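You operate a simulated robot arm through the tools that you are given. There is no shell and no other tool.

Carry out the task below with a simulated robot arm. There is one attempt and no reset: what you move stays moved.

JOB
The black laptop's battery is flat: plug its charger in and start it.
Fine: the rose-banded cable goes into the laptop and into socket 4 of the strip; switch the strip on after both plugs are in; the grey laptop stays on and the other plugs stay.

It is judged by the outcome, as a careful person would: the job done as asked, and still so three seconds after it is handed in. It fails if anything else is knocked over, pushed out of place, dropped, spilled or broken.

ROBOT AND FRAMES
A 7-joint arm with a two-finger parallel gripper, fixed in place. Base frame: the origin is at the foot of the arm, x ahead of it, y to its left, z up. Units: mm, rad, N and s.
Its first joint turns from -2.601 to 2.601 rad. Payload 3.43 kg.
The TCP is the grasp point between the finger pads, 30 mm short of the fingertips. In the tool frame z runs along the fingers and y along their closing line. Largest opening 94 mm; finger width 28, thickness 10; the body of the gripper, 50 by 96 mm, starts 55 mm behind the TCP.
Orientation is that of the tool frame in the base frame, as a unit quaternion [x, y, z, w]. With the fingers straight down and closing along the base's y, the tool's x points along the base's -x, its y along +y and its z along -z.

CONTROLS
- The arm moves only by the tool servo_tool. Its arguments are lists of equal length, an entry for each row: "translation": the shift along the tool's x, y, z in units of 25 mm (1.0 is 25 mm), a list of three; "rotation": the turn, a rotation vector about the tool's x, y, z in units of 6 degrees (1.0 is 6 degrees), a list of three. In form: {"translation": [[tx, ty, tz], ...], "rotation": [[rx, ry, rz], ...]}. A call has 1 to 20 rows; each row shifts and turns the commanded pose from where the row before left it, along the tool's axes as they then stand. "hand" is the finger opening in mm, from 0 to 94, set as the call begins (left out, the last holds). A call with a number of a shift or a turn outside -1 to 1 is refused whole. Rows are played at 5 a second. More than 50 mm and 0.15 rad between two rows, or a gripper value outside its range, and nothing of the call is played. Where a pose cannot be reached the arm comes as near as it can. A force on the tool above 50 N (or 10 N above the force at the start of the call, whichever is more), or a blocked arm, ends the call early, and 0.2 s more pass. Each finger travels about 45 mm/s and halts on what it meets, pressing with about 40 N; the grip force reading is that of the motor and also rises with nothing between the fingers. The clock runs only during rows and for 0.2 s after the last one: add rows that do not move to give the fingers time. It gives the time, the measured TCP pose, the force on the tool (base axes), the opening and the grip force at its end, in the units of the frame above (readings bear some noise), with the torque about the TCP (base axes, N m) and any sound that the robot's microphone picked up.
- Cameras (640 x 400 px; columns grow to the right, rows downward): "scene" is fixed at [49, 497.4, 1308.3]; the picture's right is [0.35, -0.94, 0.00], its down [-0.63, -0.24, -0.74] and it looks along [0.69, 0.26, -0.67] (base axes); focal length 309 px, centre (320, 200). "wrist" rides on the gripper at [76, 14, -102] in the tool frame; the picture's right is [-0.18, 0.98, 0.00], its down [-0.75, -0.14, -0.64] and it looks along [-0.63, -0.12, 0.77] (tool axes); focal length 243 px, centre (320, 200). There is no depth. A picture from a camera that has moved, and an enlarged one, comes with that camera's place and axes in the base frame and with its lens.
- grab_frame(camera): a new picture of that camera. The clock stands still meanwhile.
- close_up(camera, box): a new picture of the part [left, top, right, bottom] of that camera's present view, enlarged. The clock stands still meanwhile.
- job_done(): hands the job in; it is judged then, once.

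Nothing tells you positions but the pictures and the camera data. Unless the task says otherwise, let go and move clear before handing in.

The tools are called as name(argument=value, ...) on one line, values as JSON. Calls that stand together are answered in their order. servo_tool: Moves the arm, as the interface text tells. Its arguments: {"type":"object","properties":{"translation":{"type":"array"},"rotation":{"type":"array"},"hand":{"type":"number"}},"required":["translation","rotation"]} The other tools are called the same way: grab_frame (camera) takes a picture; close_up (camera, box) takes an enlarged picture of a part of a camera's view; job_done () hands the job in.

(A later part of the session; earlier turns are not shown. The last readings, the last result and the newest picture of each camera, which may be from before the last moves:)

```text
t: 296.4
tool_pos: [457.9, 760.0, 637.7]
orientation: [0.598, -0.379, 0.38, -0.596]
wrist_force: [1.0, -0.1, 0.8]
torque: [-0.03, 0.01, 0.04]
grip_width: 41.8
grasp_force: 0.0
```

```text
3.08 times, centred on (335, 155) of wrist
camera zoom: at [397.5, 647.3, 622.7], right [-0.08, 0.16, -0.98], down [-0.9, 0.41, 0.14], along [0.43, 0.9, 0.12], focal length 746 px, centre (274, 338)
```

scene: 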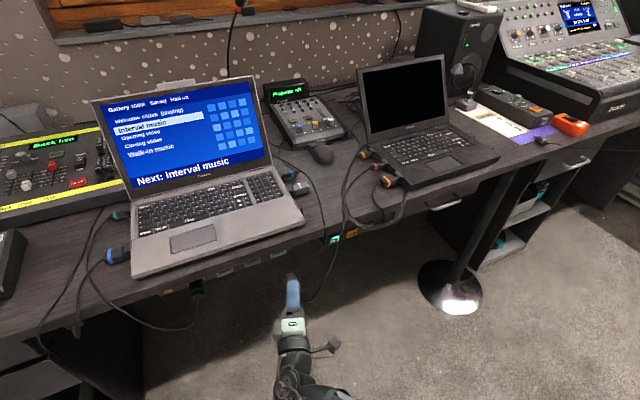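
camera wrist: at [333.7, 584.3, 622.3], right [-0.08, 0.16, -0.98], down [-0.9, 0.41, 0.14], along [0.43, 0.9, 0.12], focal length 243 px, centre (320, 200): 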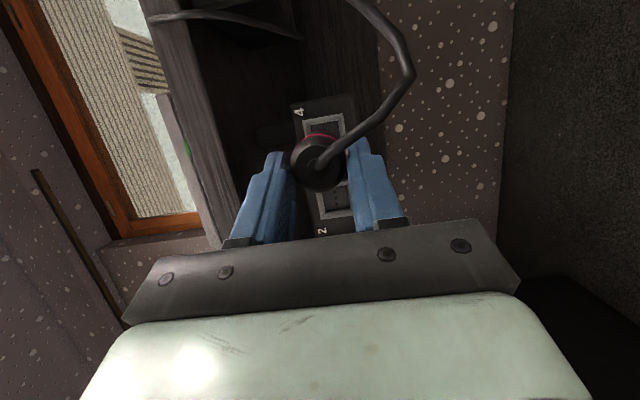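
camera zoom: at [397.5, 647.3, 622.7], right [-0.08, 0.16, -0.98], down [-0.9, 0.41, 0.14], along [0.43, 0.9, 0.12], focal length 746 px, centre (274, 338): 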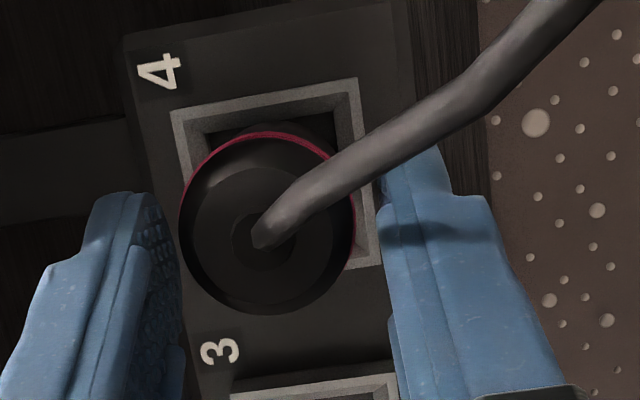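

The plug is holding on its own in socket 4. Opening wider and backing straight away.

servo_tool(translation=[[0, 0, 0], [0, 0, 0], [0.1, 0, -0.28], [0.2, 0, -0.55], [0.322, 0, -0.894], [0.322, 0, -0.894], [0.322, 0, -0.894], [0, 0, 0]], rotation=[[0, 0, 0], [0, 0, 0], [0, 0, 0], [0, 0, 0], [0, 0, 0], [0, 0, 0], [0, 0, 0], [0, 0, 0]], hand=58)

grab_frame(camera="wrist")

grab_frame(camera="scene")

close_up(camera="scene", box=[150, 220, 330, 310])

```text
t: 298.2
tool_pos: [391.7, 692.4, 637.3]
orientation: [0.597, -0.38, 0.379, -0.596]
wrist_force: [-1.1, -0.1, 0.5]
torque: [0.01, 0.03, -0.01]
grip_width: 57.8
grasp_force: 0.1
```

```text
taken
camera wrist: at [330.9, 580.7, 622.5], right [-0.08, 0.16, -0.98], down [-0.9, 0.41, 0.14], along [0.43, 0.9, 0.12], focal length 243 px, centre (320, 200)
```

wrist: 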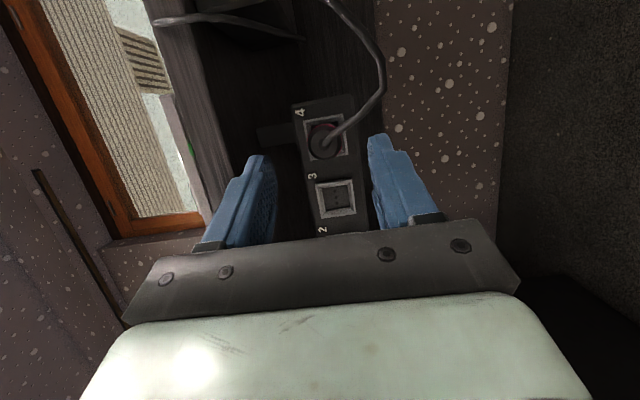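

```text
taken
```

scene: 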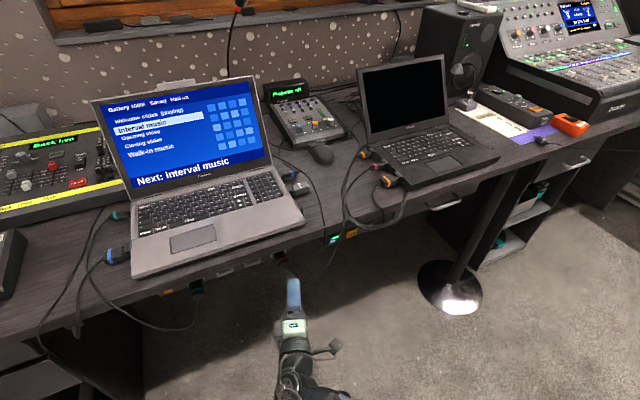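

```text
3.56 times, centred on (240, 265) of scene
camera zoom: at [49.0, 497.4, 1308.3], right [0.35, -0.94, 0.0], down [-0.63, -0.24, -0.74], along [0.69, 0.26, -0.67], focal length 1100 px, centre (604, -31)
```

zoom: 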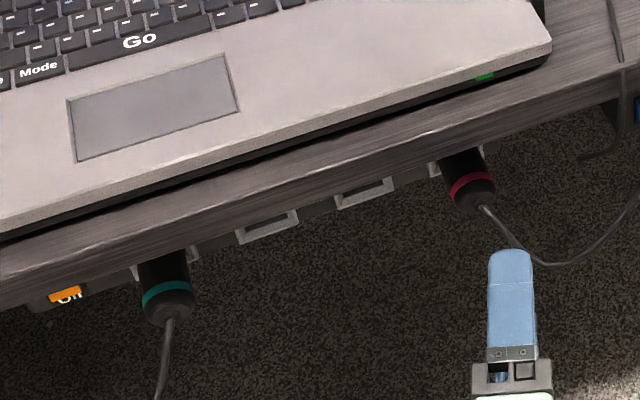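

Both plugs are in: the rose plug sits in socket 4 just like the teal one in socket 1. Next the strip's rocker switch near u≈−487, z≈641 — I'll move there with closed fingers, staying in front of the desk.

servo_tool(translation=[[-0.6, 0, -0.216], [-0.85, 0, -0.306], [-0.85, 0, -0.306], [-0.85, 0, -0.306], [-0.85, 0, -0.306], [-0.85, 0, -0.306], [-0.85, 0, -0.306], [-0.85, 0, -0.306], [-0.85, 0, -0.306], [-0.85, 0, -0.306], [-0.85, 0, -0.306], [-0.85, 0, -0.306], [0, 0, 0]], rotation=[[0, 0, 0], [0, 0, 0], [0, 0, 0], [0, 0, 0], [0, 0, 0], [0, 0, 0], [0, 0, 0], [0, 0, 0], [0, 0, 0], [0, 0, 0], [0, 0, 0], [0, 0, 0], [0, 0, 0]], hand=0)

grab_frame(camera="wrist")

close_up(camera="wrist", box=[240, 20, 420, 150])

grab_frame(camera="scene")

```text
t: 301.0
tool_pos: [204.8, 881.6, 637.6]
orientation: [0.597, -0.38, 0.38, -0.595]
wrist_force: [-0.1, -0.1, -0.5]
torque: [0.0, 0.0, 0.0]
grip_width: 0.1
grasp_force: 32.9
```

```text
taken
camera wrist: at [145.1, 768.7, 622.4], right [-0.08, 0.16, -0.98], down [-0.9, 0.41, 0.14], along [0.43, 0.9, 0.11], focal length 243 px, centre (320, 200)
```

wrist: 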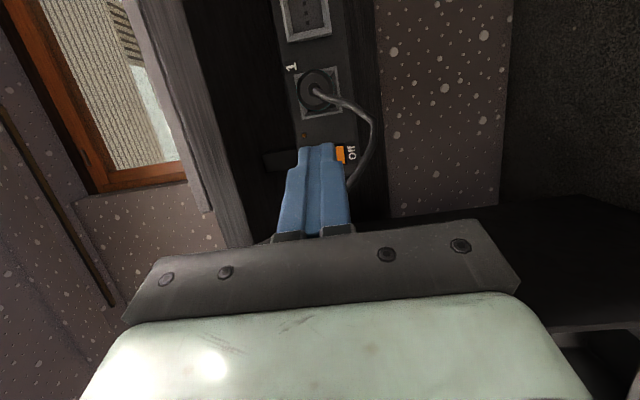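

```text
3.08 times, centred on (330, 85) of wrist
camera zoom: at [145.1, 768.7, 622.4], right [-0.08, 0.16, -0.98], down [-0.9, 0.41, 0.14], along [0.43, 0.9, 0.11], focal length 746 px, centre (289, 554)
```

zoom: 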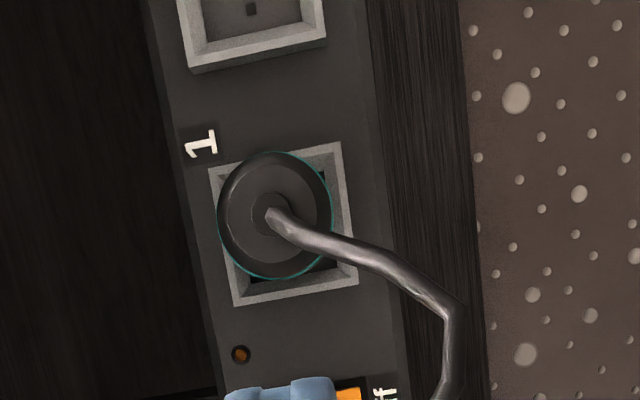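

```text
taken
```

scene: 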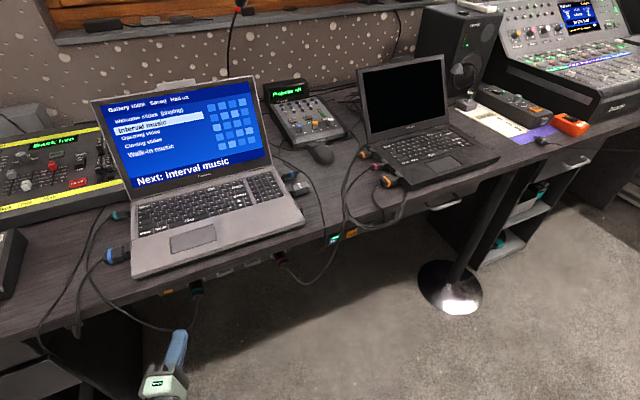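

The closed fingers are in front of the switch. I'll raise a little to see the rocker fully and measure it.

servo_tool(translation=[[0, -0.8, 0], [0, -0.8, 0], [0, 0, 0]], rotation=[[0, 0, 0], [0, 0, 0], [0, 0, 0]])

close_up(camera="wrist", box=[270, 80, 420, 190])

```text
t: 301.8
tool_pos: [204.8, 880.3, 677.6]
orientation: [0.598, -0.38, 0.38, -0.595]
wrist_force: [0.0, 0.6, 0.5]
torque: [0.03, 0.02, 0.03]
grip_width: 0.0
grasp_force: 33.3
```

```text
3.64 times, centred on (345, 135) of wrist
camera zoom: at [145.0, 768.5, 662.6], right [-0.08, 0.16, -0.98], down [-0.9, 0.41, 0.14], along [0.43, 0.9, 0.12], focal length 882 px, centre (229, 436)
```

zoom: 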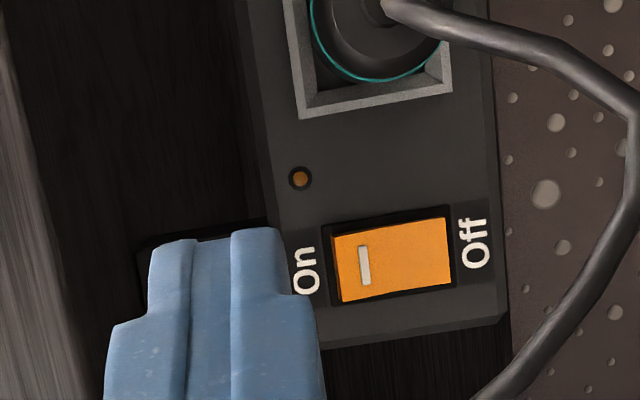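

The rocker spans z≈620–654 at u≈−489, with the "On" end at the top. I'll line up the fingertips with the upper half and approach.

servo_tool(translation=[[-0.324, 0.45, -0.117], [0, 0.442, 0], [-0.322, 0, 0.894], [-0.322, 0, 0.894], [-0.322, 0, 0.894], [-0.29, 0, 0.8], [0, 0, 0]], rotation=[[0, 0, 0], [0, 0, 0], [0, 0, 0], [0, 0, 0], [0, 0, 0], [0, 0, 0], [0, 0, 0]])

grab_frame(camera="wrist")

close_up(camera="wrist", box=[270, 80, 420, 190])

close_up(camera="scene", box=[120, 260, 230, 330])

```text
t: 303.4
tool_pos: [265.7, 951.6, 654.6]
orientation: [0.597, -0.379, 0.38, -0.596]
wrist_force: [-0.5, -0.6, -0.3]
torque: [-0.05, 0.01, 0.0]
grip_width: 0.1
grasp_force: 32.9
```

```text
taken
camera wrist: at [205.2, 840.1, 640.4], right [-0.08, 0.16, -0.98], down [-0.9, 0.41, 0.14], along [0.43, 0.9, 0.12], focal length 243 px, centre (320, 200)
```

wrist: 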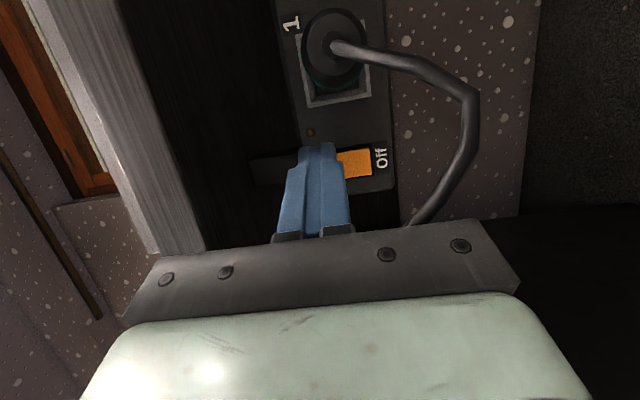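

```text
3.64 times, centred on (345, 135) of wrist
camera zoom: at [205.2, 840.1, 640.4], right [-0.08, 0.16, -0.98], down [-0.9, 0.41, 0.14], along [0.43, 0.9, 0.12], focal length 882 px, centre (229, 436)
```

zoom: 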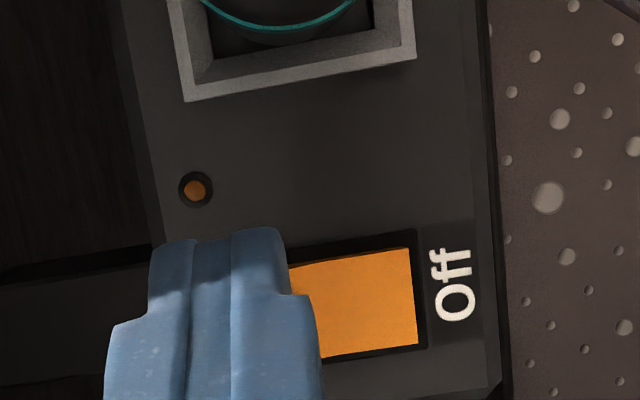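

```text
5.71 times, centred on (175, 295) of scene
camera zoom: at [49.0, 497.4, 1308.3], right [0.35, -0.94, 0.0], down [-0.63, -0.24, -0.74], along [0.69, 0.26, -0.67], focal length 1768 px, centre (1149, -343)
```

zoom: 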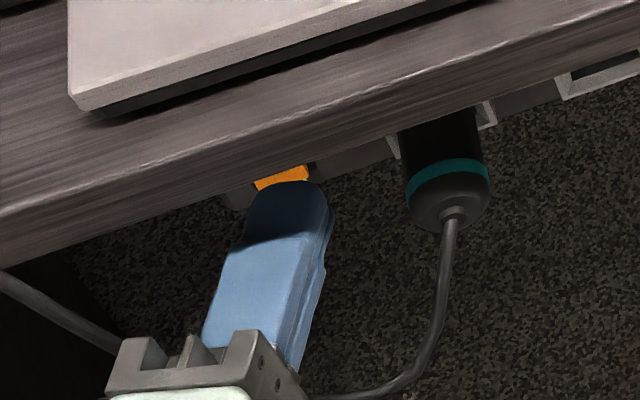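

Fingertips cover the "On" half exactly. Advancing in small steps to press it.

servo_tool(translation=[[-0.11, 0, 0.305], [-0.081, 0, 0.226], [0, 0, 0]], rotation=[[0, 0, 0], [0, 0, 0], [0, 0, 0]])

servo_tool(translation=[[-0.027, 0, 0.075], [0, 0, 0]], rotation=[[0, 0, 0], [0, 0, 0]])

servo_tool(translation=[[-0.027, 0, 0.075], [0, 0, 0]], rotation=[[0, 0, 0], [0, 0, 0]])

servo_tool(translation=[[-0.027, 0, 0.075], [0, 0, 0]], rotation=[[0, 0, 0], [0, 0, 0]])

```text
t: 304.2
tool_pos: [275.8, 961.1, 654.3]
orientation: [0.597, -0.379, 0.38, -0.596]
wrist_force: [-0.3, 0.2, 0.5]
torque: [0.01, 0.01, 0.06]
grip_width: 0.1
grasp_force: 32.6
```

```text
t: 304.8
tool_pos: [277.2, 963.1, 654.8]
orientation: [0.597, -0.38, 0.38, -0.596]
wrist_force: [0.3, -0.4, 0.0]
torque: [-0.04, -0.04, 0.0]
grip_width: 0.1
grasp_force: 33.4
```

```text
t: 305.4
tool_pos: [278.7, 965.0, 654.1]
orientation: [0.598, -0.379, 0.38, -0.596]
wrist_force: [-0.4, 0.9, -0.9]
torque: [0.0, 0.01, -0.01]
grip_width: 0.0
grasp_force: 33.2
```

```text
t: 306.0
tool_pos: [279.4, 964.7, 654.6]
orientation: [0.598, -0.379, 0.379, -0.596]
wrist_force: [0.3, -0.4, 0.0]
torque: [0.02, 0.02, -0.03]
grip_width: 0.2
grasp_force: 32.6
```

No contact yet; continuing.

servo_tool(translation=[[-0.027, 0, 0.075], [0, 0, 0]], rotation=[[0, 0, 0], [0, 0, 0]])

servo_tool(translation=[[-0.027, 0, 0.075], [0, 0, 0]], rotation=[[0, 0, 0], [0, 0, 0]])

servo_tool(translation=[[-0.027, 0, 0.075], [0, 0, 0]], rotation=[[0, 0, 0], [0, 0, 0]])

close_up(camera="wrist", box=[270, 80, 420, 190])

```text
t: 306.6
tool_pos: [281.0, 967.6, 655.7]
orientation: [0.597, -0.38, 0.38, -0.596]
wrist_force: [-0.7, -0.2, 0.0]
torque: [-0.03, -0.02, -0.02]
grip_width: 0.1
grasp_force: 32.9
```

```text
t: 307.2
tool_pos: [283.0, 969.4, 655.0]
orientation: [0.597, -0.379, 0.38, -0.596]
wrist_force: [-0.4, -0.4, 0.2]
torque: [-0.01, -0.01, 0.01]
grip_width: 0.0
grasp_force: 33.6
```

```text
t: 307.8
tool_pos: [283.8, 969.9, 654.7]
orientation: [0.598, -0.379, 0.379, -0.596]
wrist_force: [-0.2, -0.4, -1.2]
torque: [0.0, 0.0, -0.03]
grip_width: 0.0
grasp_force: 32.8
```

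```text
3.64 times, centred on (345, 135) of wrist
camera zoom: at [223.6, 858.8, 639.8], right [-0.08, 0.16, -0.98], down [-0.9, 0.41, 0.14], along [0.43, 0.9, 0.12], focal length 882 px, centre (229, 436)
```

zoom: 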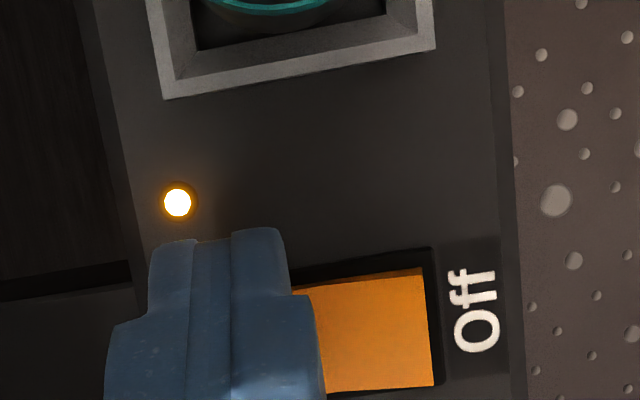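

The indicator lamp is now lit — the strip is on. Backing straight out and checking everything.

servo_tool(translation=[[0.1, 0, -0.28], [0.25, 0, -0.7], [0.322, 0, -0.894], [0.322, 0, -0.894], [0.322, 0, -0.894], [0.2, 0, -0.55], [0, 0, 0]], rotation=[[0, 0, 0], [0, 0, 0], [0, 0, 0], [0, 0, 0], [0, 0, 0], [0, 0, 0], [0, 0, 0]])

grab_frame(camera="wrist")

close_up(camera="wrist", box=[240, 20, 420, 190])

grab_frame(camera="scene")

close_up(camera="scene", box=[330, 40, 520, 200])

```text
t: 309.4
tool_pos: [205.0, 890.7, 654.8]
orientation: [0.597, -0.38, 0.38, -0.595]
wrist_force: [-0.8, -0.7, -0.7]
torque: [0.0, -0.01, 0.01]
grip_width: 0.3
grasp_force: 33.4
```

```text
taken
camera wrist: at [144.2, 779.2, 640.5], right [-0.08, 0.16, -0.98], down [-0.9, 0.41, 0.14], along [0.43, 0.9, 0.12], focal length 243 px, centre (320, 200)
```

wrist: 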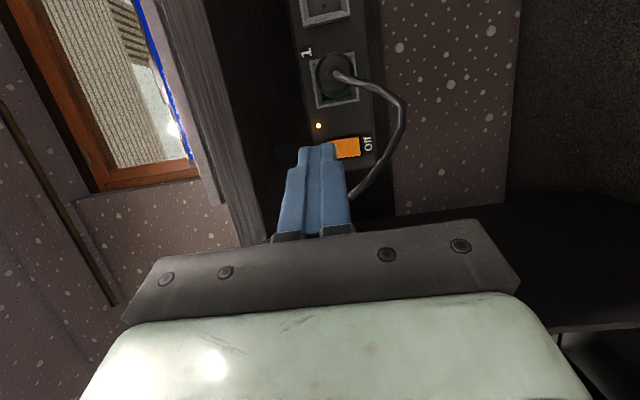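

```text
2.35 times, centred on (330, 105) of wrist
camera zoom: at [144.2, 779.2, 640.5], right [-0.08, 0.16, -0.98], down [-0.9, 0.41, 0.14], along [0.43, 0.9, 0.12], focal length 571 px, centre (296, 424)
```

zoom: 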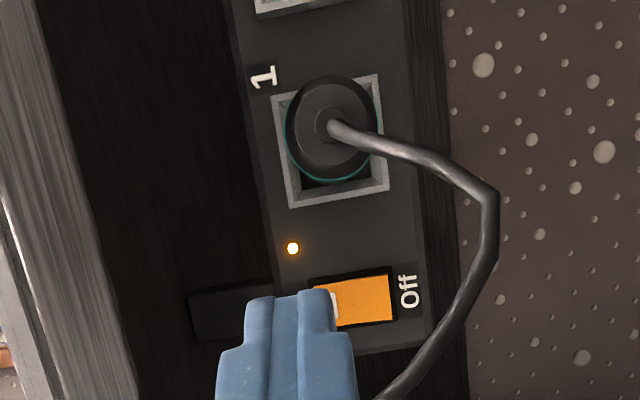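

```text
taken
```

scene: 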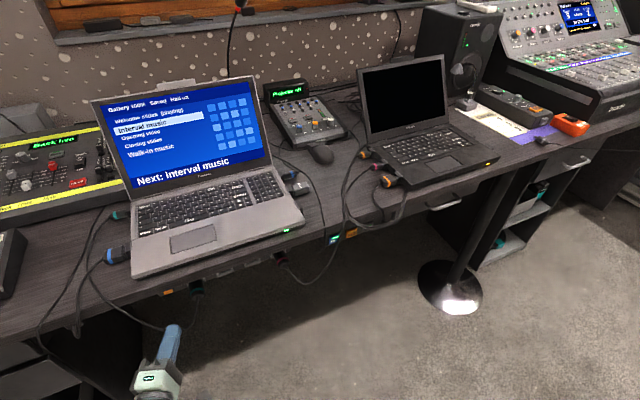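

```text
2.50 times, centred on (425, 120) of scene
camera zoom: at [49.0, 497.4, 1308.3], right [0.35, -0.94, 0.0], down [-0.63, -0.24, -0.74], along [0.69, 0.26, -0.67], focal length 773 px, centre (58, 400)
```

zoom: 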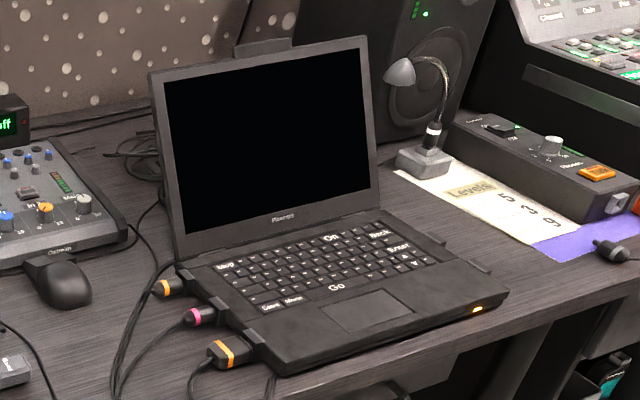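

The strip lamp is on and the black laptop's charge light glows. Now its "On" key — zooming in on the keyboard to locate it.

close_up(camera="scene", box=[400, 125, 500, 180])

close_up(camera="scene", box=[440, 128, 480, 150])

```text
6.40 times, centred on (450, 152) of scene
camera zoom: at [49.0, 497.4, 1308.3], right [0.35, -0.94, 0.0], down [-0.63, -0.24, -0.74], along [0.69, 0.26, -0.67], focal length 1980 px, centre (-512, 504)
```

zoom: 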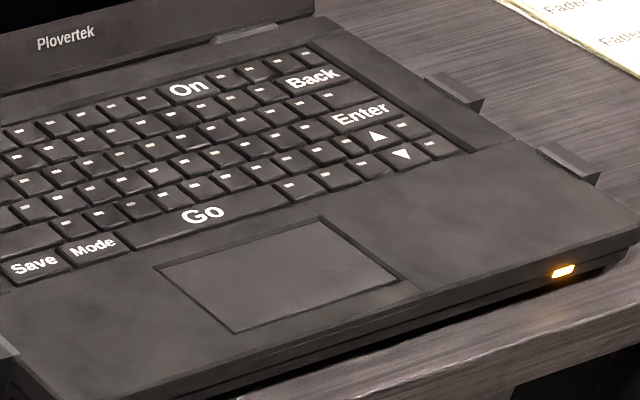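

```text
16.00 times, centred on (460, 139) of scene
camera zoom: at [49.0, 497.4, 1308.3], right [0.35, -0.94, 0.0], down [-0.63, -0.24, -0.74], along [0.69, 0.26, -0.67], focal length 4950 px, centre (-1920, 1176)
```

zoom: 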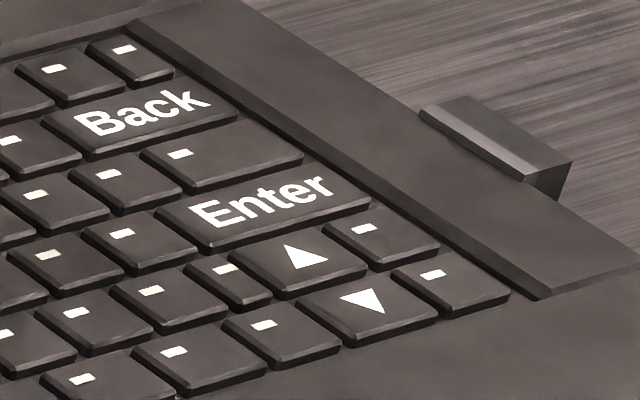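

close_up(camera="scene", box=[412, 124, 450, 146])

```text
16.00 times, centred on (431, 135) of scene
camera zoom: at [49.0, 497.4, 1308.3], right [0.35, -0.94, 0.0], down [-0.63, -0.24, -0.74], along [0.69, 0.26, -0.67], focal length 4950 px, centre (-1456, 1240)
```

zoom: 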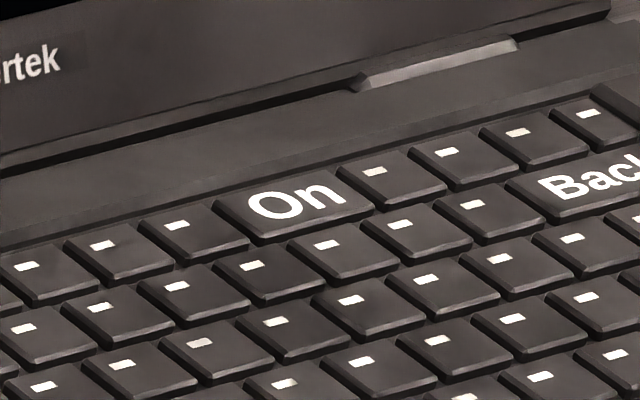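

The On key's top is at about (1016, 477, 781). I'll raise the arm, return the tool to an upright forward-tilted pose (45°), and travel across in front of the desk.

servo_tool(translation=[[0, -0.7, 0], [0, -1, 0], [0, -1, 0], [0, -1, 0], [0, -1, 0], [0, -1, 0], [0, -1, 0], [0, -1, 0], [0, -1, 0], [0, -1, 0], [0, -1, 0], [0, -1, 0], [0, -0.8, 0], [0, 0, 0]], rotation=[[0, 0, 0], [0, 0, 0], [0, 0, 0], [0, 0, 0], [0, 0, 0], [0, 0, 0], [0, 0, 0], [0, 0, 0], [0, 0, 0], [0, 0, 0], [0, 0, 0], [0, 0, 0], [0, 0, 0], [0, 0, 0]])

servo_tool(translation=[[0, 0, 0], [0, 0, 0], [0, 0, 0], [0, 0, 0], [0, 0, 0], [0, 0, 0], [0, 0, 0], [0, 0, 0], [0, 0, 0], [0, 0, 0], [0, 0, 0], [0, 0, 0], [0, 0, 0], [0, 0, 0], [0, 0, 0], [0, 0, 0]], rotation=[[-0.342, 0, 0.94], [-0.342, 0, 0.94], [-0.342, 0, 0.94], [-0.342, 0, 0.94], [-0.342, 0, 0.94], [-0.342, 0, 0.94], [-0.342, 0, 0.94], [-0.342, 0, 0.94], [-0.342, 0, 0.94], [-0.342, 0, 0.94], [-0.342, 0, 0.94], [-0.342, 0, 0.94], [-0.342, 0, 0.94], [-0.342, 0, 0.94], [-0.342, 0, 0.94], [0, 0, 0]])

servo_tool(translation=[[0, 0, 0], [0, 0, 0], [0, 0, 0], [0, 0, 0], [0, 0, 0], [0, 0, 0]], rotation=[[0, 0.9, 0], [0, 0.9, 0], [0, 0.9, 0], [0, 0.9, 0], [0, 0.57, 0], [0, 0, 0]])

grab_frame(camera="scene")

```text
t: 312.4
tool_pos: [205.5, 893.4, 968.9]
orientation: [0.597, -0.379, 0.38, -0.596]
wrist_force: [-0.5, 0.5, -0.2]
torque: [-0.02, 0.04, 0.0]
grip_width: 0.0
grasp_force: 32.5
```

```text
t: 315.8
tool_pos: [205.1, 892.0, 968.4]
orientation: [-0.313, 0.757, 0.219, 0.53]
wrist_force: [0.2, -0.4, -0.7]
torque: [0.03, 0.02, -0.01]
grip_width: 0.0
grasp_force: 32.7
```

```text
t: 317.2
tool_pos: [203.8, 891.6, 968.5]
orientation: [-0.354, 0.854, 0.146, 0.353]
wrist_force: [0.5, 0.3, -0.2]
torque: [0.04, 0.01, 0.0]
grip_width: 0.0
grasp_force: 32.8
```

```text
taken
```

scene: 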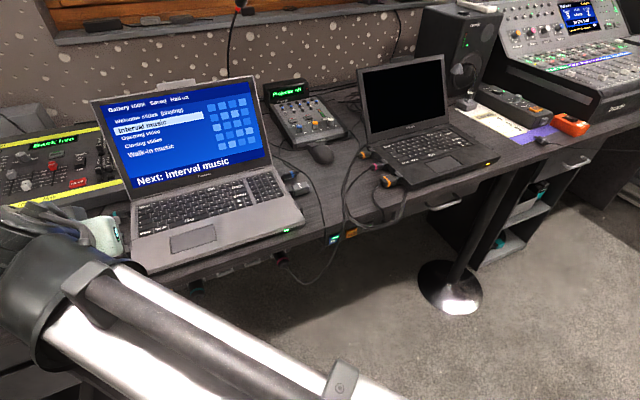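

Travelling across in front of the desk toward the black laptop.

servo_tool(translation=[[0, -0.6, 0], [0, -0.96, 0], [0, -0.96, 0], [0, -0.96, 0], [0, -0.96, 0], [0, -0.96, 0], [0, -0.96, 0], [0, -0.96, 0], [0, -0.96, 0], [0, -0.96, 0], [0, -0.96, 0], [0, -0.96, 0], [0, -0.96, 0], [0, -0.96, 0], [0, -0.96, 0], [0, -0.96, 0], [0, -0.96, 0], [0, -0.96, 0], [0, 0, 0]], rotation=[[0, 0, 0], [0, 0, 0], [0, 0, 0], [0, 0, 0], [0, 0, 0], [0, 0, 0], [0, 0, 0], [0, 0, 0], [0, 0, 0], [0, 0, 0], [0, 0, 0], [0, 0, 0], [0, 0, 0], [0, 0, 0], [0, 0, 0], [0, 0, 0], [0, 0, 0], [0, 0, 0], [0, 0, 0]])

servo_tool(translation=[[-0.1, -0.96, 0.1], [-0.1, -0.96, 0.1], [-0.1, -0.96, 0.1], [-0.1, -0.96, 0.1], [-0.1, -0.96, 0.1], [-0.1, -0.96, 0.1], [-0.1, -0.96, 0.1], [-0.1, -0.96, 0.1], [-0.1, -0.96, 0.1], [-0.1, -0.96, 0.1], [-0.1, -0.96, 0.1], [-0.1, -0.96, 0.1], [-0.1, -0.96, 0.1], [-0.1, -0.96, 0.1], [-0.1, -0.96, 0.1], [-0.1, -0.96, 0.1], [-0.1, -0.96, 0.1], [-0.1, -0.96, 0.1], [0, 0, 0]], rotation=[[0, 0, 0], [0, 0, 0], [0, 0, 0], [0, 0, 0], [0, 0, 0], [0, 0, 0], [0, 0, 0], [0, 0, 0], [0, 0, 0], [0, 0, 0], [0, 0, 0], [0, 0, 0], [0, 0, 0], [0, 0, 0], [0, 0, 0], [0, 0, 0], [0, 0, 0], [0, 0, 0], [0, 0, 0]])

grab_frame(camera="wrist")

grab_frame(camera="scene")

```text
t: 321.2
tool_pos: [505.8, 594.3, 967.2]
orientation: [-0.355, 0.853, 0.146, 0.353]
wrist_force: [-0.9, -0.2, -0.7]
torque: [0.0, 0.02, 0.0]
grip_width: 0.3
grasp_force: 33.0
```

```text
t: 325.2
tool_pos: [854.6, 333.5, 967.9]
orientation: [-0.354, 0.854, 0.145, 0.352]
wrist_force: [0.5, -0.1, 0.0]
torque: [-0.01, 0.01, -0.01]
grip_width: 0.0
grasp_force: 33.0
```

```text
taken
camera wrist: at [755.5, 254.7, 986.4], right [-0.6, 0.79, 0.13], down [0.16, -0.04, 0.99], along [0.78, 0.62, -0.1], focal length 243 px, centre (320, 200)
```

wrist: 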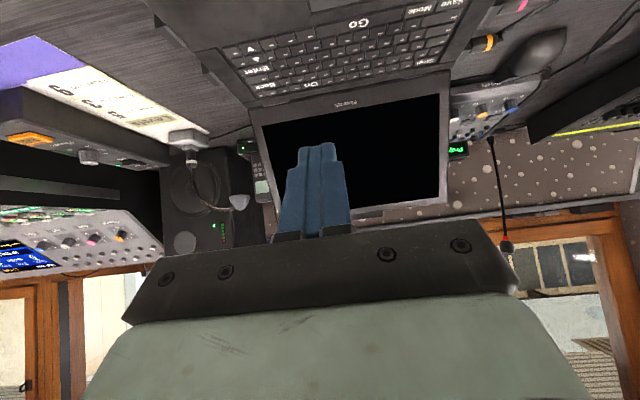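

```text
taken
```

scene: 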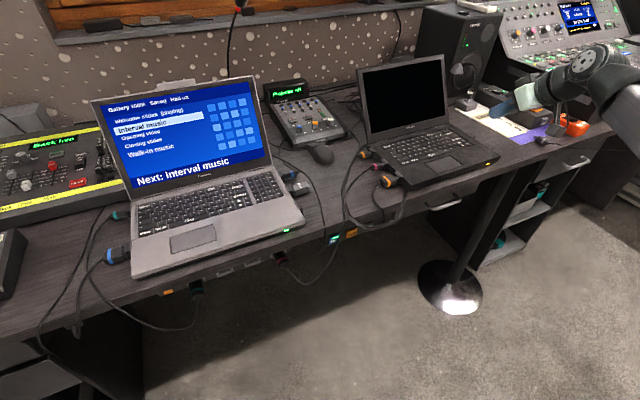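

The laptop's keyboard is in view. Zooming on the On key for an exact fix.

close_up(camera="wrist", box=[240, 50, 380, 125])

```text
4.57 times, centred on (310, 88) of wrist
camera zoom: at [755.5, 254.7, 986.4], right [-0.6, 0.79, 0.13], down [0.16, -0.04, 0.99], along [0.78, 0.62, -0.1], focal length 1109 px, centre (366, 714)
```

zoom: 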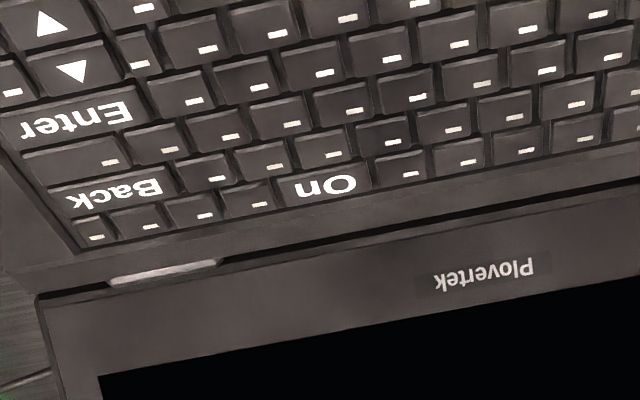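

The On key is at about u≈384, v≈1056. Approaching to hover above it.

servo_tool(translation=[[-0.273, -0.064, 0.884], [-0.273, -0.064, 0.884], [-0.273, -0.064, 0.884], [-0.273, -0.064, 0.884], [-0.273, -0.064, 0.884], [-0.273, -0.064, 0.884], [-0.273, -0.064, 0.884], [-0.273, -0.064, 0.884], [0, 0, 0]], rotation=[[0, 0, 0], [0, 0, 0], [0, 0, 0], [0, 0, 0], [0, 0, 0], [0, 0, 0], [0, 0, 0], [0, 0, 0], [0, 0, 0]])

grab_frame(camera="wrist")

close_up(camera="wrist", box=[230, 60, 390, 170])

close_up(camera="scene", box=[380, 80, 500, 180])

```text
t: 327.2
tool_pos: [978.7, 440.4, 880.9]
orientation: [-0.354, 0.854, 0.146, 0.352]
wrist_force: [0.6, 0.3, 0.1]
torque: [0.0, -0.03, 0.0]
grip_width: 0.0
grasp_force: 32.8
```

```text
taken
camera wrist: at [879.7, 360.9, 899.0], right [-0.6, 0.79, 0.13], down [0.16, -0.04, 0.99], along [0.78, 0.62, -0.1], focal length 243 px, centre (320, 200)
```

wrist: 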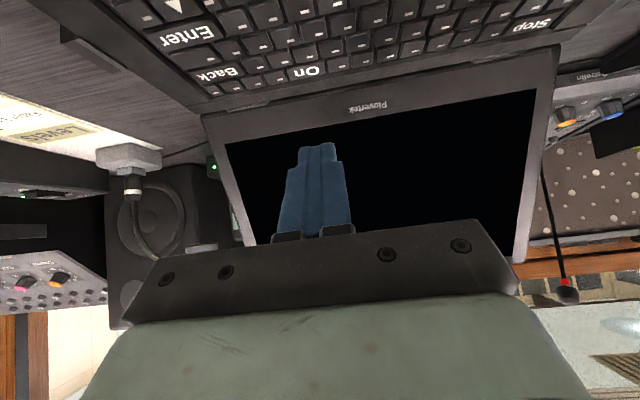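

```text
3.64 times, centred on (310, 115) of wrist
camera zoom: at [879.7, 360.9, 899.0], right [-0.6, 0.79, 0.13], down [0.16, -0.04, 0.99], along [0.78, 0.62, -0.1], focal length 882 px, centre (356, 509)
```

zoom: 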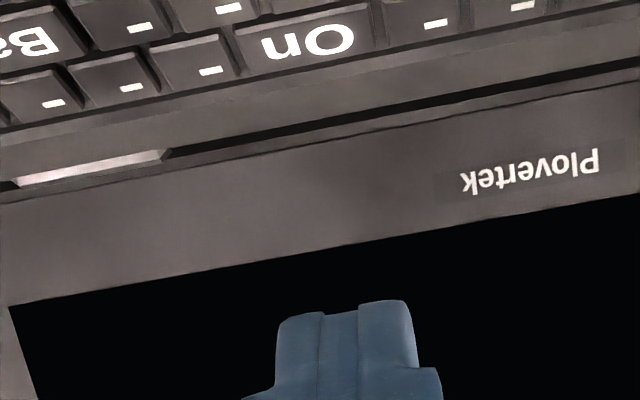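

```text
4.00 times, centred on (440, 130) of scene
camera zoom: at [49.0, 497.4, 1308.3], right [0.35, -0.94, 0.0], down [-0.63, -0.24, -0.74], along [0.69, 0.26, -0.67], focal length 1238 px, centre (-160, 480)
```

zoom: 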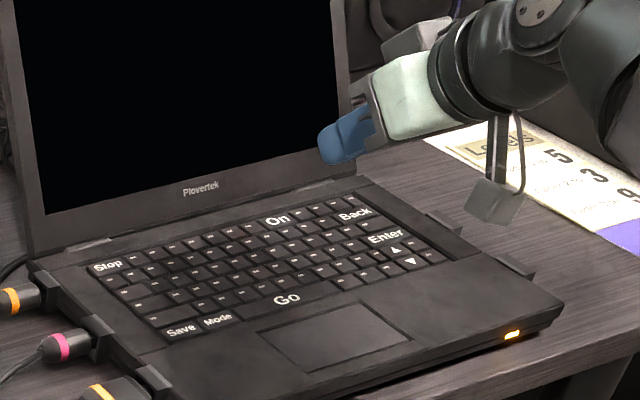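

Refined: the key is at u≈385, v≈1055. Moving to just above it.

servo_tool(translation=[[0.06, -0.059, 0.8], [0.06, -0.059, 0.8], [0.06, -0.058, 0.8], [0, 0, 0]], rotation=[[0, 0, 0], [0, 0, 0], [0, 0, 0], [0, 0, 0]])

grab_frame(camera="wrist")

close_up(camera="scene", box=[405, 105, 465, 155])

```text
t: 328.2
tool_pos: [1009.9, 463.3, 834.5]
orientation: [-0.355, 0.854, 0.146, 0.353]
wrist_force: [-0.6, 0.4, 0.6]
torque: [-0.03, 0.02, -0.02]
grip_width: 0.0
grasp_force: 33.0
```

```text
taken
camera wrist: at [911.1, 385.6, 852.5], right [-0.6, 0.79, 0.13], down [0.16, -0.04, 0.99], along [0.78, 0.62, -0.1], focal length 243 px, centre (320, 200)
```

wrist: 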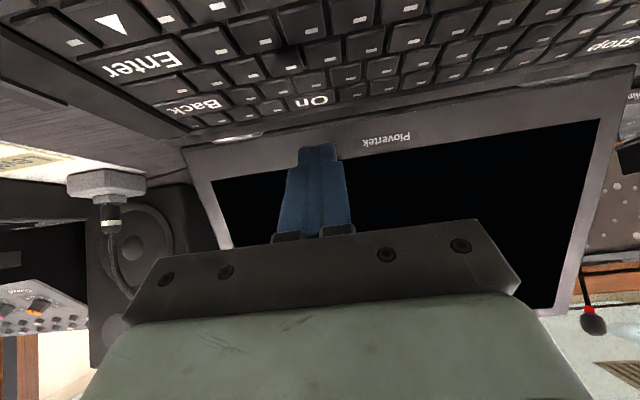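

```text
8.00 times, centred on (435, 130) of scene
camera zoom: at [49.0, 497.4, 1308.3], right [0.35, -0.94, 0.0], down [-0.63, -0.24, -0.74], along [0.69, 0.26, -0.67], focal length 2475 px, centre (-600, 760)
```

zoom: 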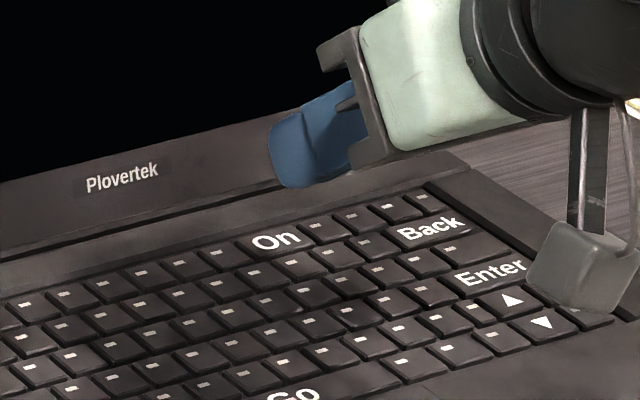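

Nearly above it. One more close look to make sure I only hit the On key.

close_up(camera="wrist", box=[260, 70, 380, 160])

close_up(camera="scene", box=[415, 115, 450, 145])

```text
4.44 times, centred on (320, 115) of wrist
camera zoom: at [911.1, 385.6, 852.5], right [-0.6, 0.79, 0.13], down [0.16, -0.04, 0.99], along [0.78, 0.62, -0.1], focal length 1078 px, centre (320, 578)
```

zoom: 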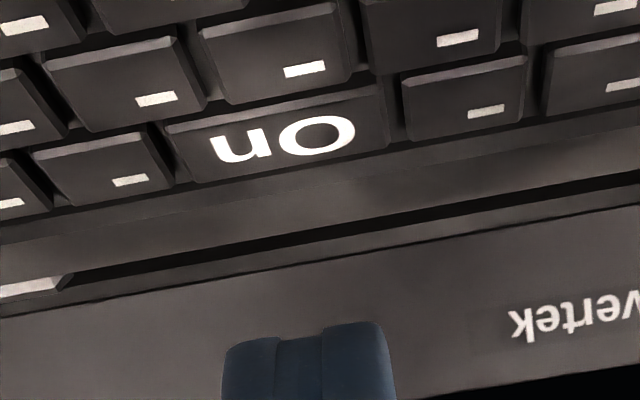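

```text
13.33 times, centred on (432, 130) of scene
camera zoom: at [49.0, 497.4, 1308.3], right [0.35, -0.94, 0.0], down [-0.63, -0.24, -0.74], along [0.69, 0.26, -0.67], focal length 4125 px, centre (-1180, 1133)
```

zoom: 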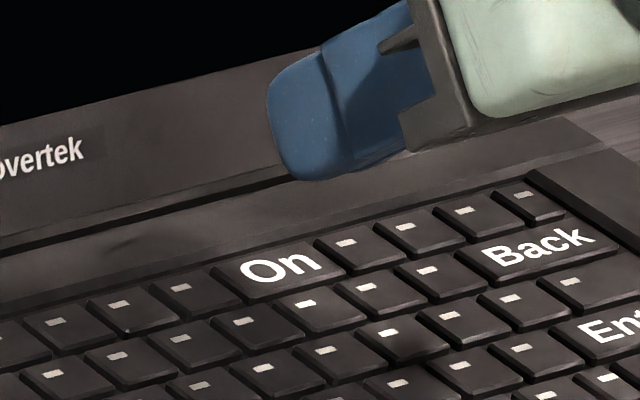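

Lateral position is right on the key. Lowering gently.

servo_tool(translation=[[0.25, 0, 0.25], [0.23, 0, 0.23], [0, 0, 0]], rotation=[[0, 0, 0], [0, 0, 0], [0, 0, 0]])

servo_tool(translation=[[0.0424, 0, 0.0424], [0, 0, 0]], rotation=[[0, 0, 0], [0, 0, 0]])

servo_tool(translation=[[0.0424, 0, 0.0424], [0, 0, 0]], rotation=[[0, 0, 0], [0, 0, 0]])

servo_tool(translation=[[0.0424, 0, 0.0424], [0, 0, 0]], rotation=[[0, 0, 0], [0, 0, 0]])

close_up(camera="scene", box=[415, 115, 450, 145])

```text
t: 329.0
tool_pos: [1009.6, 464.9, 816.9]
orientation: [-0.354, 0.854, 0.146, 0.352]
wrist_force: [0.4, -0.4, 0.2]
torque: [-0.04, 0.0, 0.0]
grip_width: 0.0
grasp_force: 33.1
```

```text
t: 329.6
tool_pos: [1010.5, 463.7, 816.4]
orientation: [-0.354, 0.853, 0.146, 0.354]
wrist_force: [-0.3, 0.3, -0.6]
torque: [0.01, 0.02, -0.02]
grip_width: 0.1
grasp_force: 33.7
```

```text
t: 330.2
tool_pos: [1009.7, 463.3, 815.5]
orientation: [-0.354, 0.854, 0.145, 0.353]
wrist_force: [-0.9, -0.9, -0.1]
torque: [0.0, -0.02, -0.03]
grip_width: 0.0
grasp_force: 32.8
```

```text
t: 330.8
tool_pos: [1010.2, 464.3, 813.8]
orientation: [-0.354, 0.854, 0.145, 0.353]
wrist_force: [-0.1, 0.1, -0.2]
torque: [0.02, 0.03, 0.02]
grip_width: 0.0
grasp_force: 33.0
```

```text
13.33 times, centred on (432, 130) of scene
camera zoom: at [49.0, 497.4, 1308.3], right [0.35, -0.94, 0.0], down [-0.63, -0.24, -0.74], along [0.69, 0.26, -0.67], focal length 4125 px, centre (-1180, 1133)
```

zoom: 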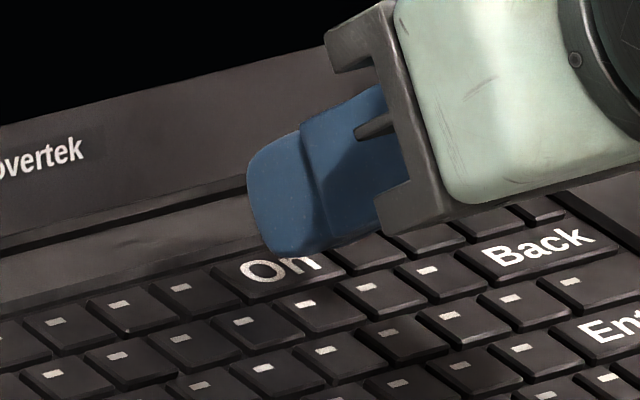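

The fingertips are just above the On key, within its width. Continuing down in 1 mm steps.

servo_tool(translation=[[0.0424, 0, 0.0424], [0, 0, 0]], rotation=[[0, 0, 0], [0, 0, 0]])

servo_tool(translation=[[0.0283, 0, 0.0283], [0, 0, 0]], rotation=[[0, 0, 0], [0, 0, 0]])

servo_tool(translation=[[0.0283, 0, 0.0283], [0, 0, 0]], rotation=[[0, 0, 0], [0, 0, 0]])

servo_tool(translation=[[0.0283, 0, 0.0283], [0, 0, 0]], rotation=[[0, 0, 0], [0, 0, 0]])

grab_frame(camera="scene")

```text
t: 331.4
tool_pos: [1009.6, 464.6, 812.5]
orientation: [-0.354, 0.854, 0.146, 0.352]
wrist_force: [-0.2, 0.2, -0.6]
torque: [-0.02, 0.03, 0.0]
grip_width: 0.0
grasp_force: 33.1
```

```text
t: 332.0
tool_pos: [1011.5, 463.5, 811.7]
orientation: [-0.354, 0.853, 0.146, 0.353]
wrist_force: [0.8, 0.6, -0.7]
torque: [0.02, -0.02, 0.02]
grip_width: 0.0
grasp_force: 32.6
```

```text
t: 332.6
tool_pos: [1011.0, 463.7, 810.2]
orientation: [-0.355, 0.853, 0.146, 0.354]
wrist_force: [-0.1, -0.2, 0.2]
torque: [0.01, -0.01, 0.0]
grip_width: 0.0
grasp_force: 32.9
```

```text
t: 333.2
tool_pos: [1009.8, 465.0, 808.8]
orientation: [-0.354, 0.854, 0.146, 0.353]
wrist_force: [-0.7, 0.0, -0.7]
torque: [-0.02, 0.0, 0.0]
grip_width: 0.0
grasp_force: 33.3
```

```text
taken
```

scene: 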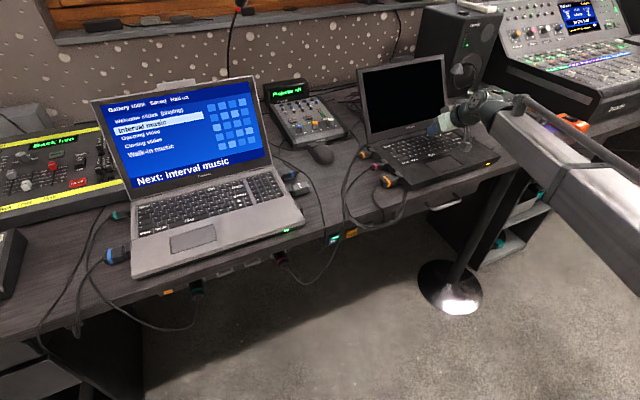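

No contact felt yet; continuing.

servo_tool(translation=[[0.0283, 0, 0.0283], [0, 0, 0]], rotation=[[0, 0, 0], [0, 0, 0]])

servo_tool(translation=[[0.0283, 0, 0.0283], [0, 0, 0]], rotation=[[0, 0, 0], [0, 0, 0]])

close_up(camera="scene", box=[415, 115, 450, 145])

servo_tool(translation=[[0.0283, 0, 0.0283], [0, 0, 0]], rotation=[[0, 0, 0], [0, 0, 0]])

close_up(camera="scene", box=[340, 40, 500, 180])

```text
t: 333.8
tool_pos: [1010.5, 465.2, 807.6]
orientation: [-0.354, 0.853, 0.146, 0.354]
wrist_force: [0.4, 0.1, 0.7]
torque: [0.02, 0.0, 0.03]
grip_width: 0.1
grasp_force: 32.8
```

```text
t: 334.4
tool_pos: [1012.0, 463.9, 806.6]
orientation: [-0.355, 0.853, 0.147, 0.353]
wrist_force: [0.2, -0.7, 0.2]
torque: [-0.01, -0.03, -0.01]
grip_width: 0.1
grasp_force: 32.9
heard: click
```

```text
13.33 times, centred on (432, 130) of scene
camera zoom: at [49.0, 497.4, 1308.3], right [0.35, -0.94, 0.0], down [-0.63, -0.24, -0.74], along [0.69, 0.26, -0.67], focal length 4125 px, centre (-1180, 1133)
```

zoom: 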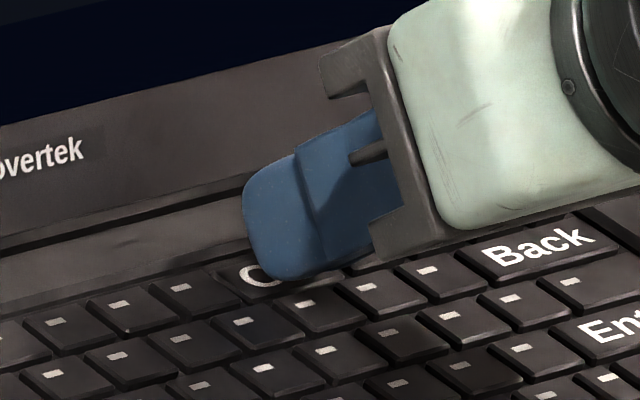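

```text
t: 335.0
tool_pos: [1011.0, 463.9, 807.6]
orientation: [-0.354, 0.853, 0.146, 0.353]
wrist_force: [-0.7, -0.1, 3.3]
torque: [0.01, -0.02, 0.02]
grip_width: 0.2
grasp_force: 33.4
```

```text
2.86 times, centred on (420, 110) of scene
camera zoom: at [49.0, 497.4, 1308.3], right [0.35, -0.94, 0.0], down [-0.63, -0.24, -0.74], along [0.69, 0.26, -0.67], focal length 884 px, centre (34, 457)
```

zoom: 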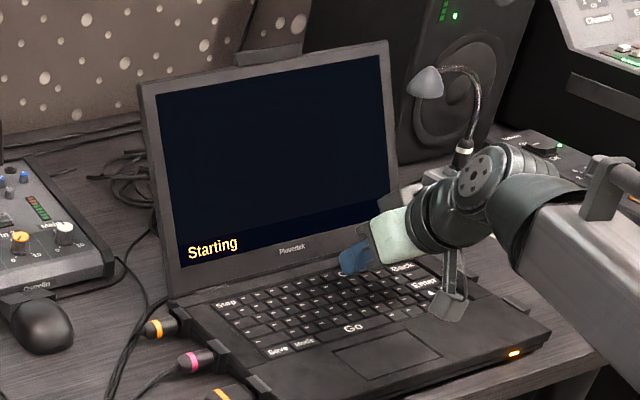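

A click was heard and the screen shows "Starting". Lifting straight off the key and backing away.

servo_tool(translation=[[-0.15, 0, -0.15], [-0.5, 0, -0.5], [-0.7, 0, -0.7], [-0.7, 0, -0.7], [0, 0, 0]], rotation=[[0, 0, 0], [0, 0, 0], [0, 0, 0], [0, 0, 0], [0, 0, 0]])

servo_tool(translation=[[0.5, 0, -0.6], [0.6, 0, -0.75], [0.6, 0, -0.75], [0.6, 0, -0.75], [0.6, 0, -0.75], [0.6, 0, -0.75], [0.6, 0, -0.75], [0.6, 0, -0.75], [0.6, 0, -0.75], [0, 0, 0], [0, 0, 0]], rotation=[[0, 0, 0], [0, 0, 0], [0, 0, 0], [0, 0, 0], [0, 0, 0], [0, 0, 0], [0, 0, 0], [0, 0, 0], [0, 0, 0], [0, 0, 0], [0, 0, 0]])

grab_frame(camera="scene")

close_up(camera="scene", box=[330, 40, 520, 200])

```text
t: 336.2
tool_pos: [1010.9, 464.3, 878.8]
orientation: [-0.355, 0.854, 0.145, 0.352]
wrist_force: [1.0, 0.3, -1.2]
torque: [-0.01, 0.03, -0.01]
grip_width: 0.0
grasp_force: 33.3
```

```text
t: 338.6
tool_pos: [862.4, 314.1, 903.6]
orientation: [-0.354, 0.854, 0.146, 0.353]
wrist_force: [-0.4, -0.6, -0.9]
torque: [-0.01, 0.01, -0.01]
grip_width: 0.0
grasp_force: 32.9
```

```text
taken
```

scene: 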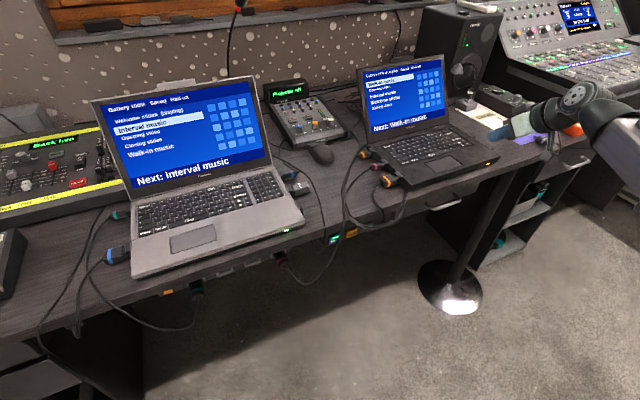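

```text
2.50 times, centred on (425, 120) of scene
camera zoom: at [49.0, 497.4, 1308.3], right [0.35, -0.94, 0.0], down [-0.63, -0.24, -0.74], along [0.69, 0.26, -0.67], focal length 773 px, centre (58, 400)
```

zoom: 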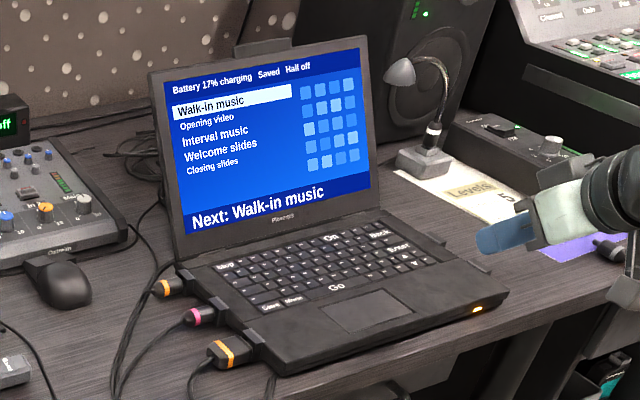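

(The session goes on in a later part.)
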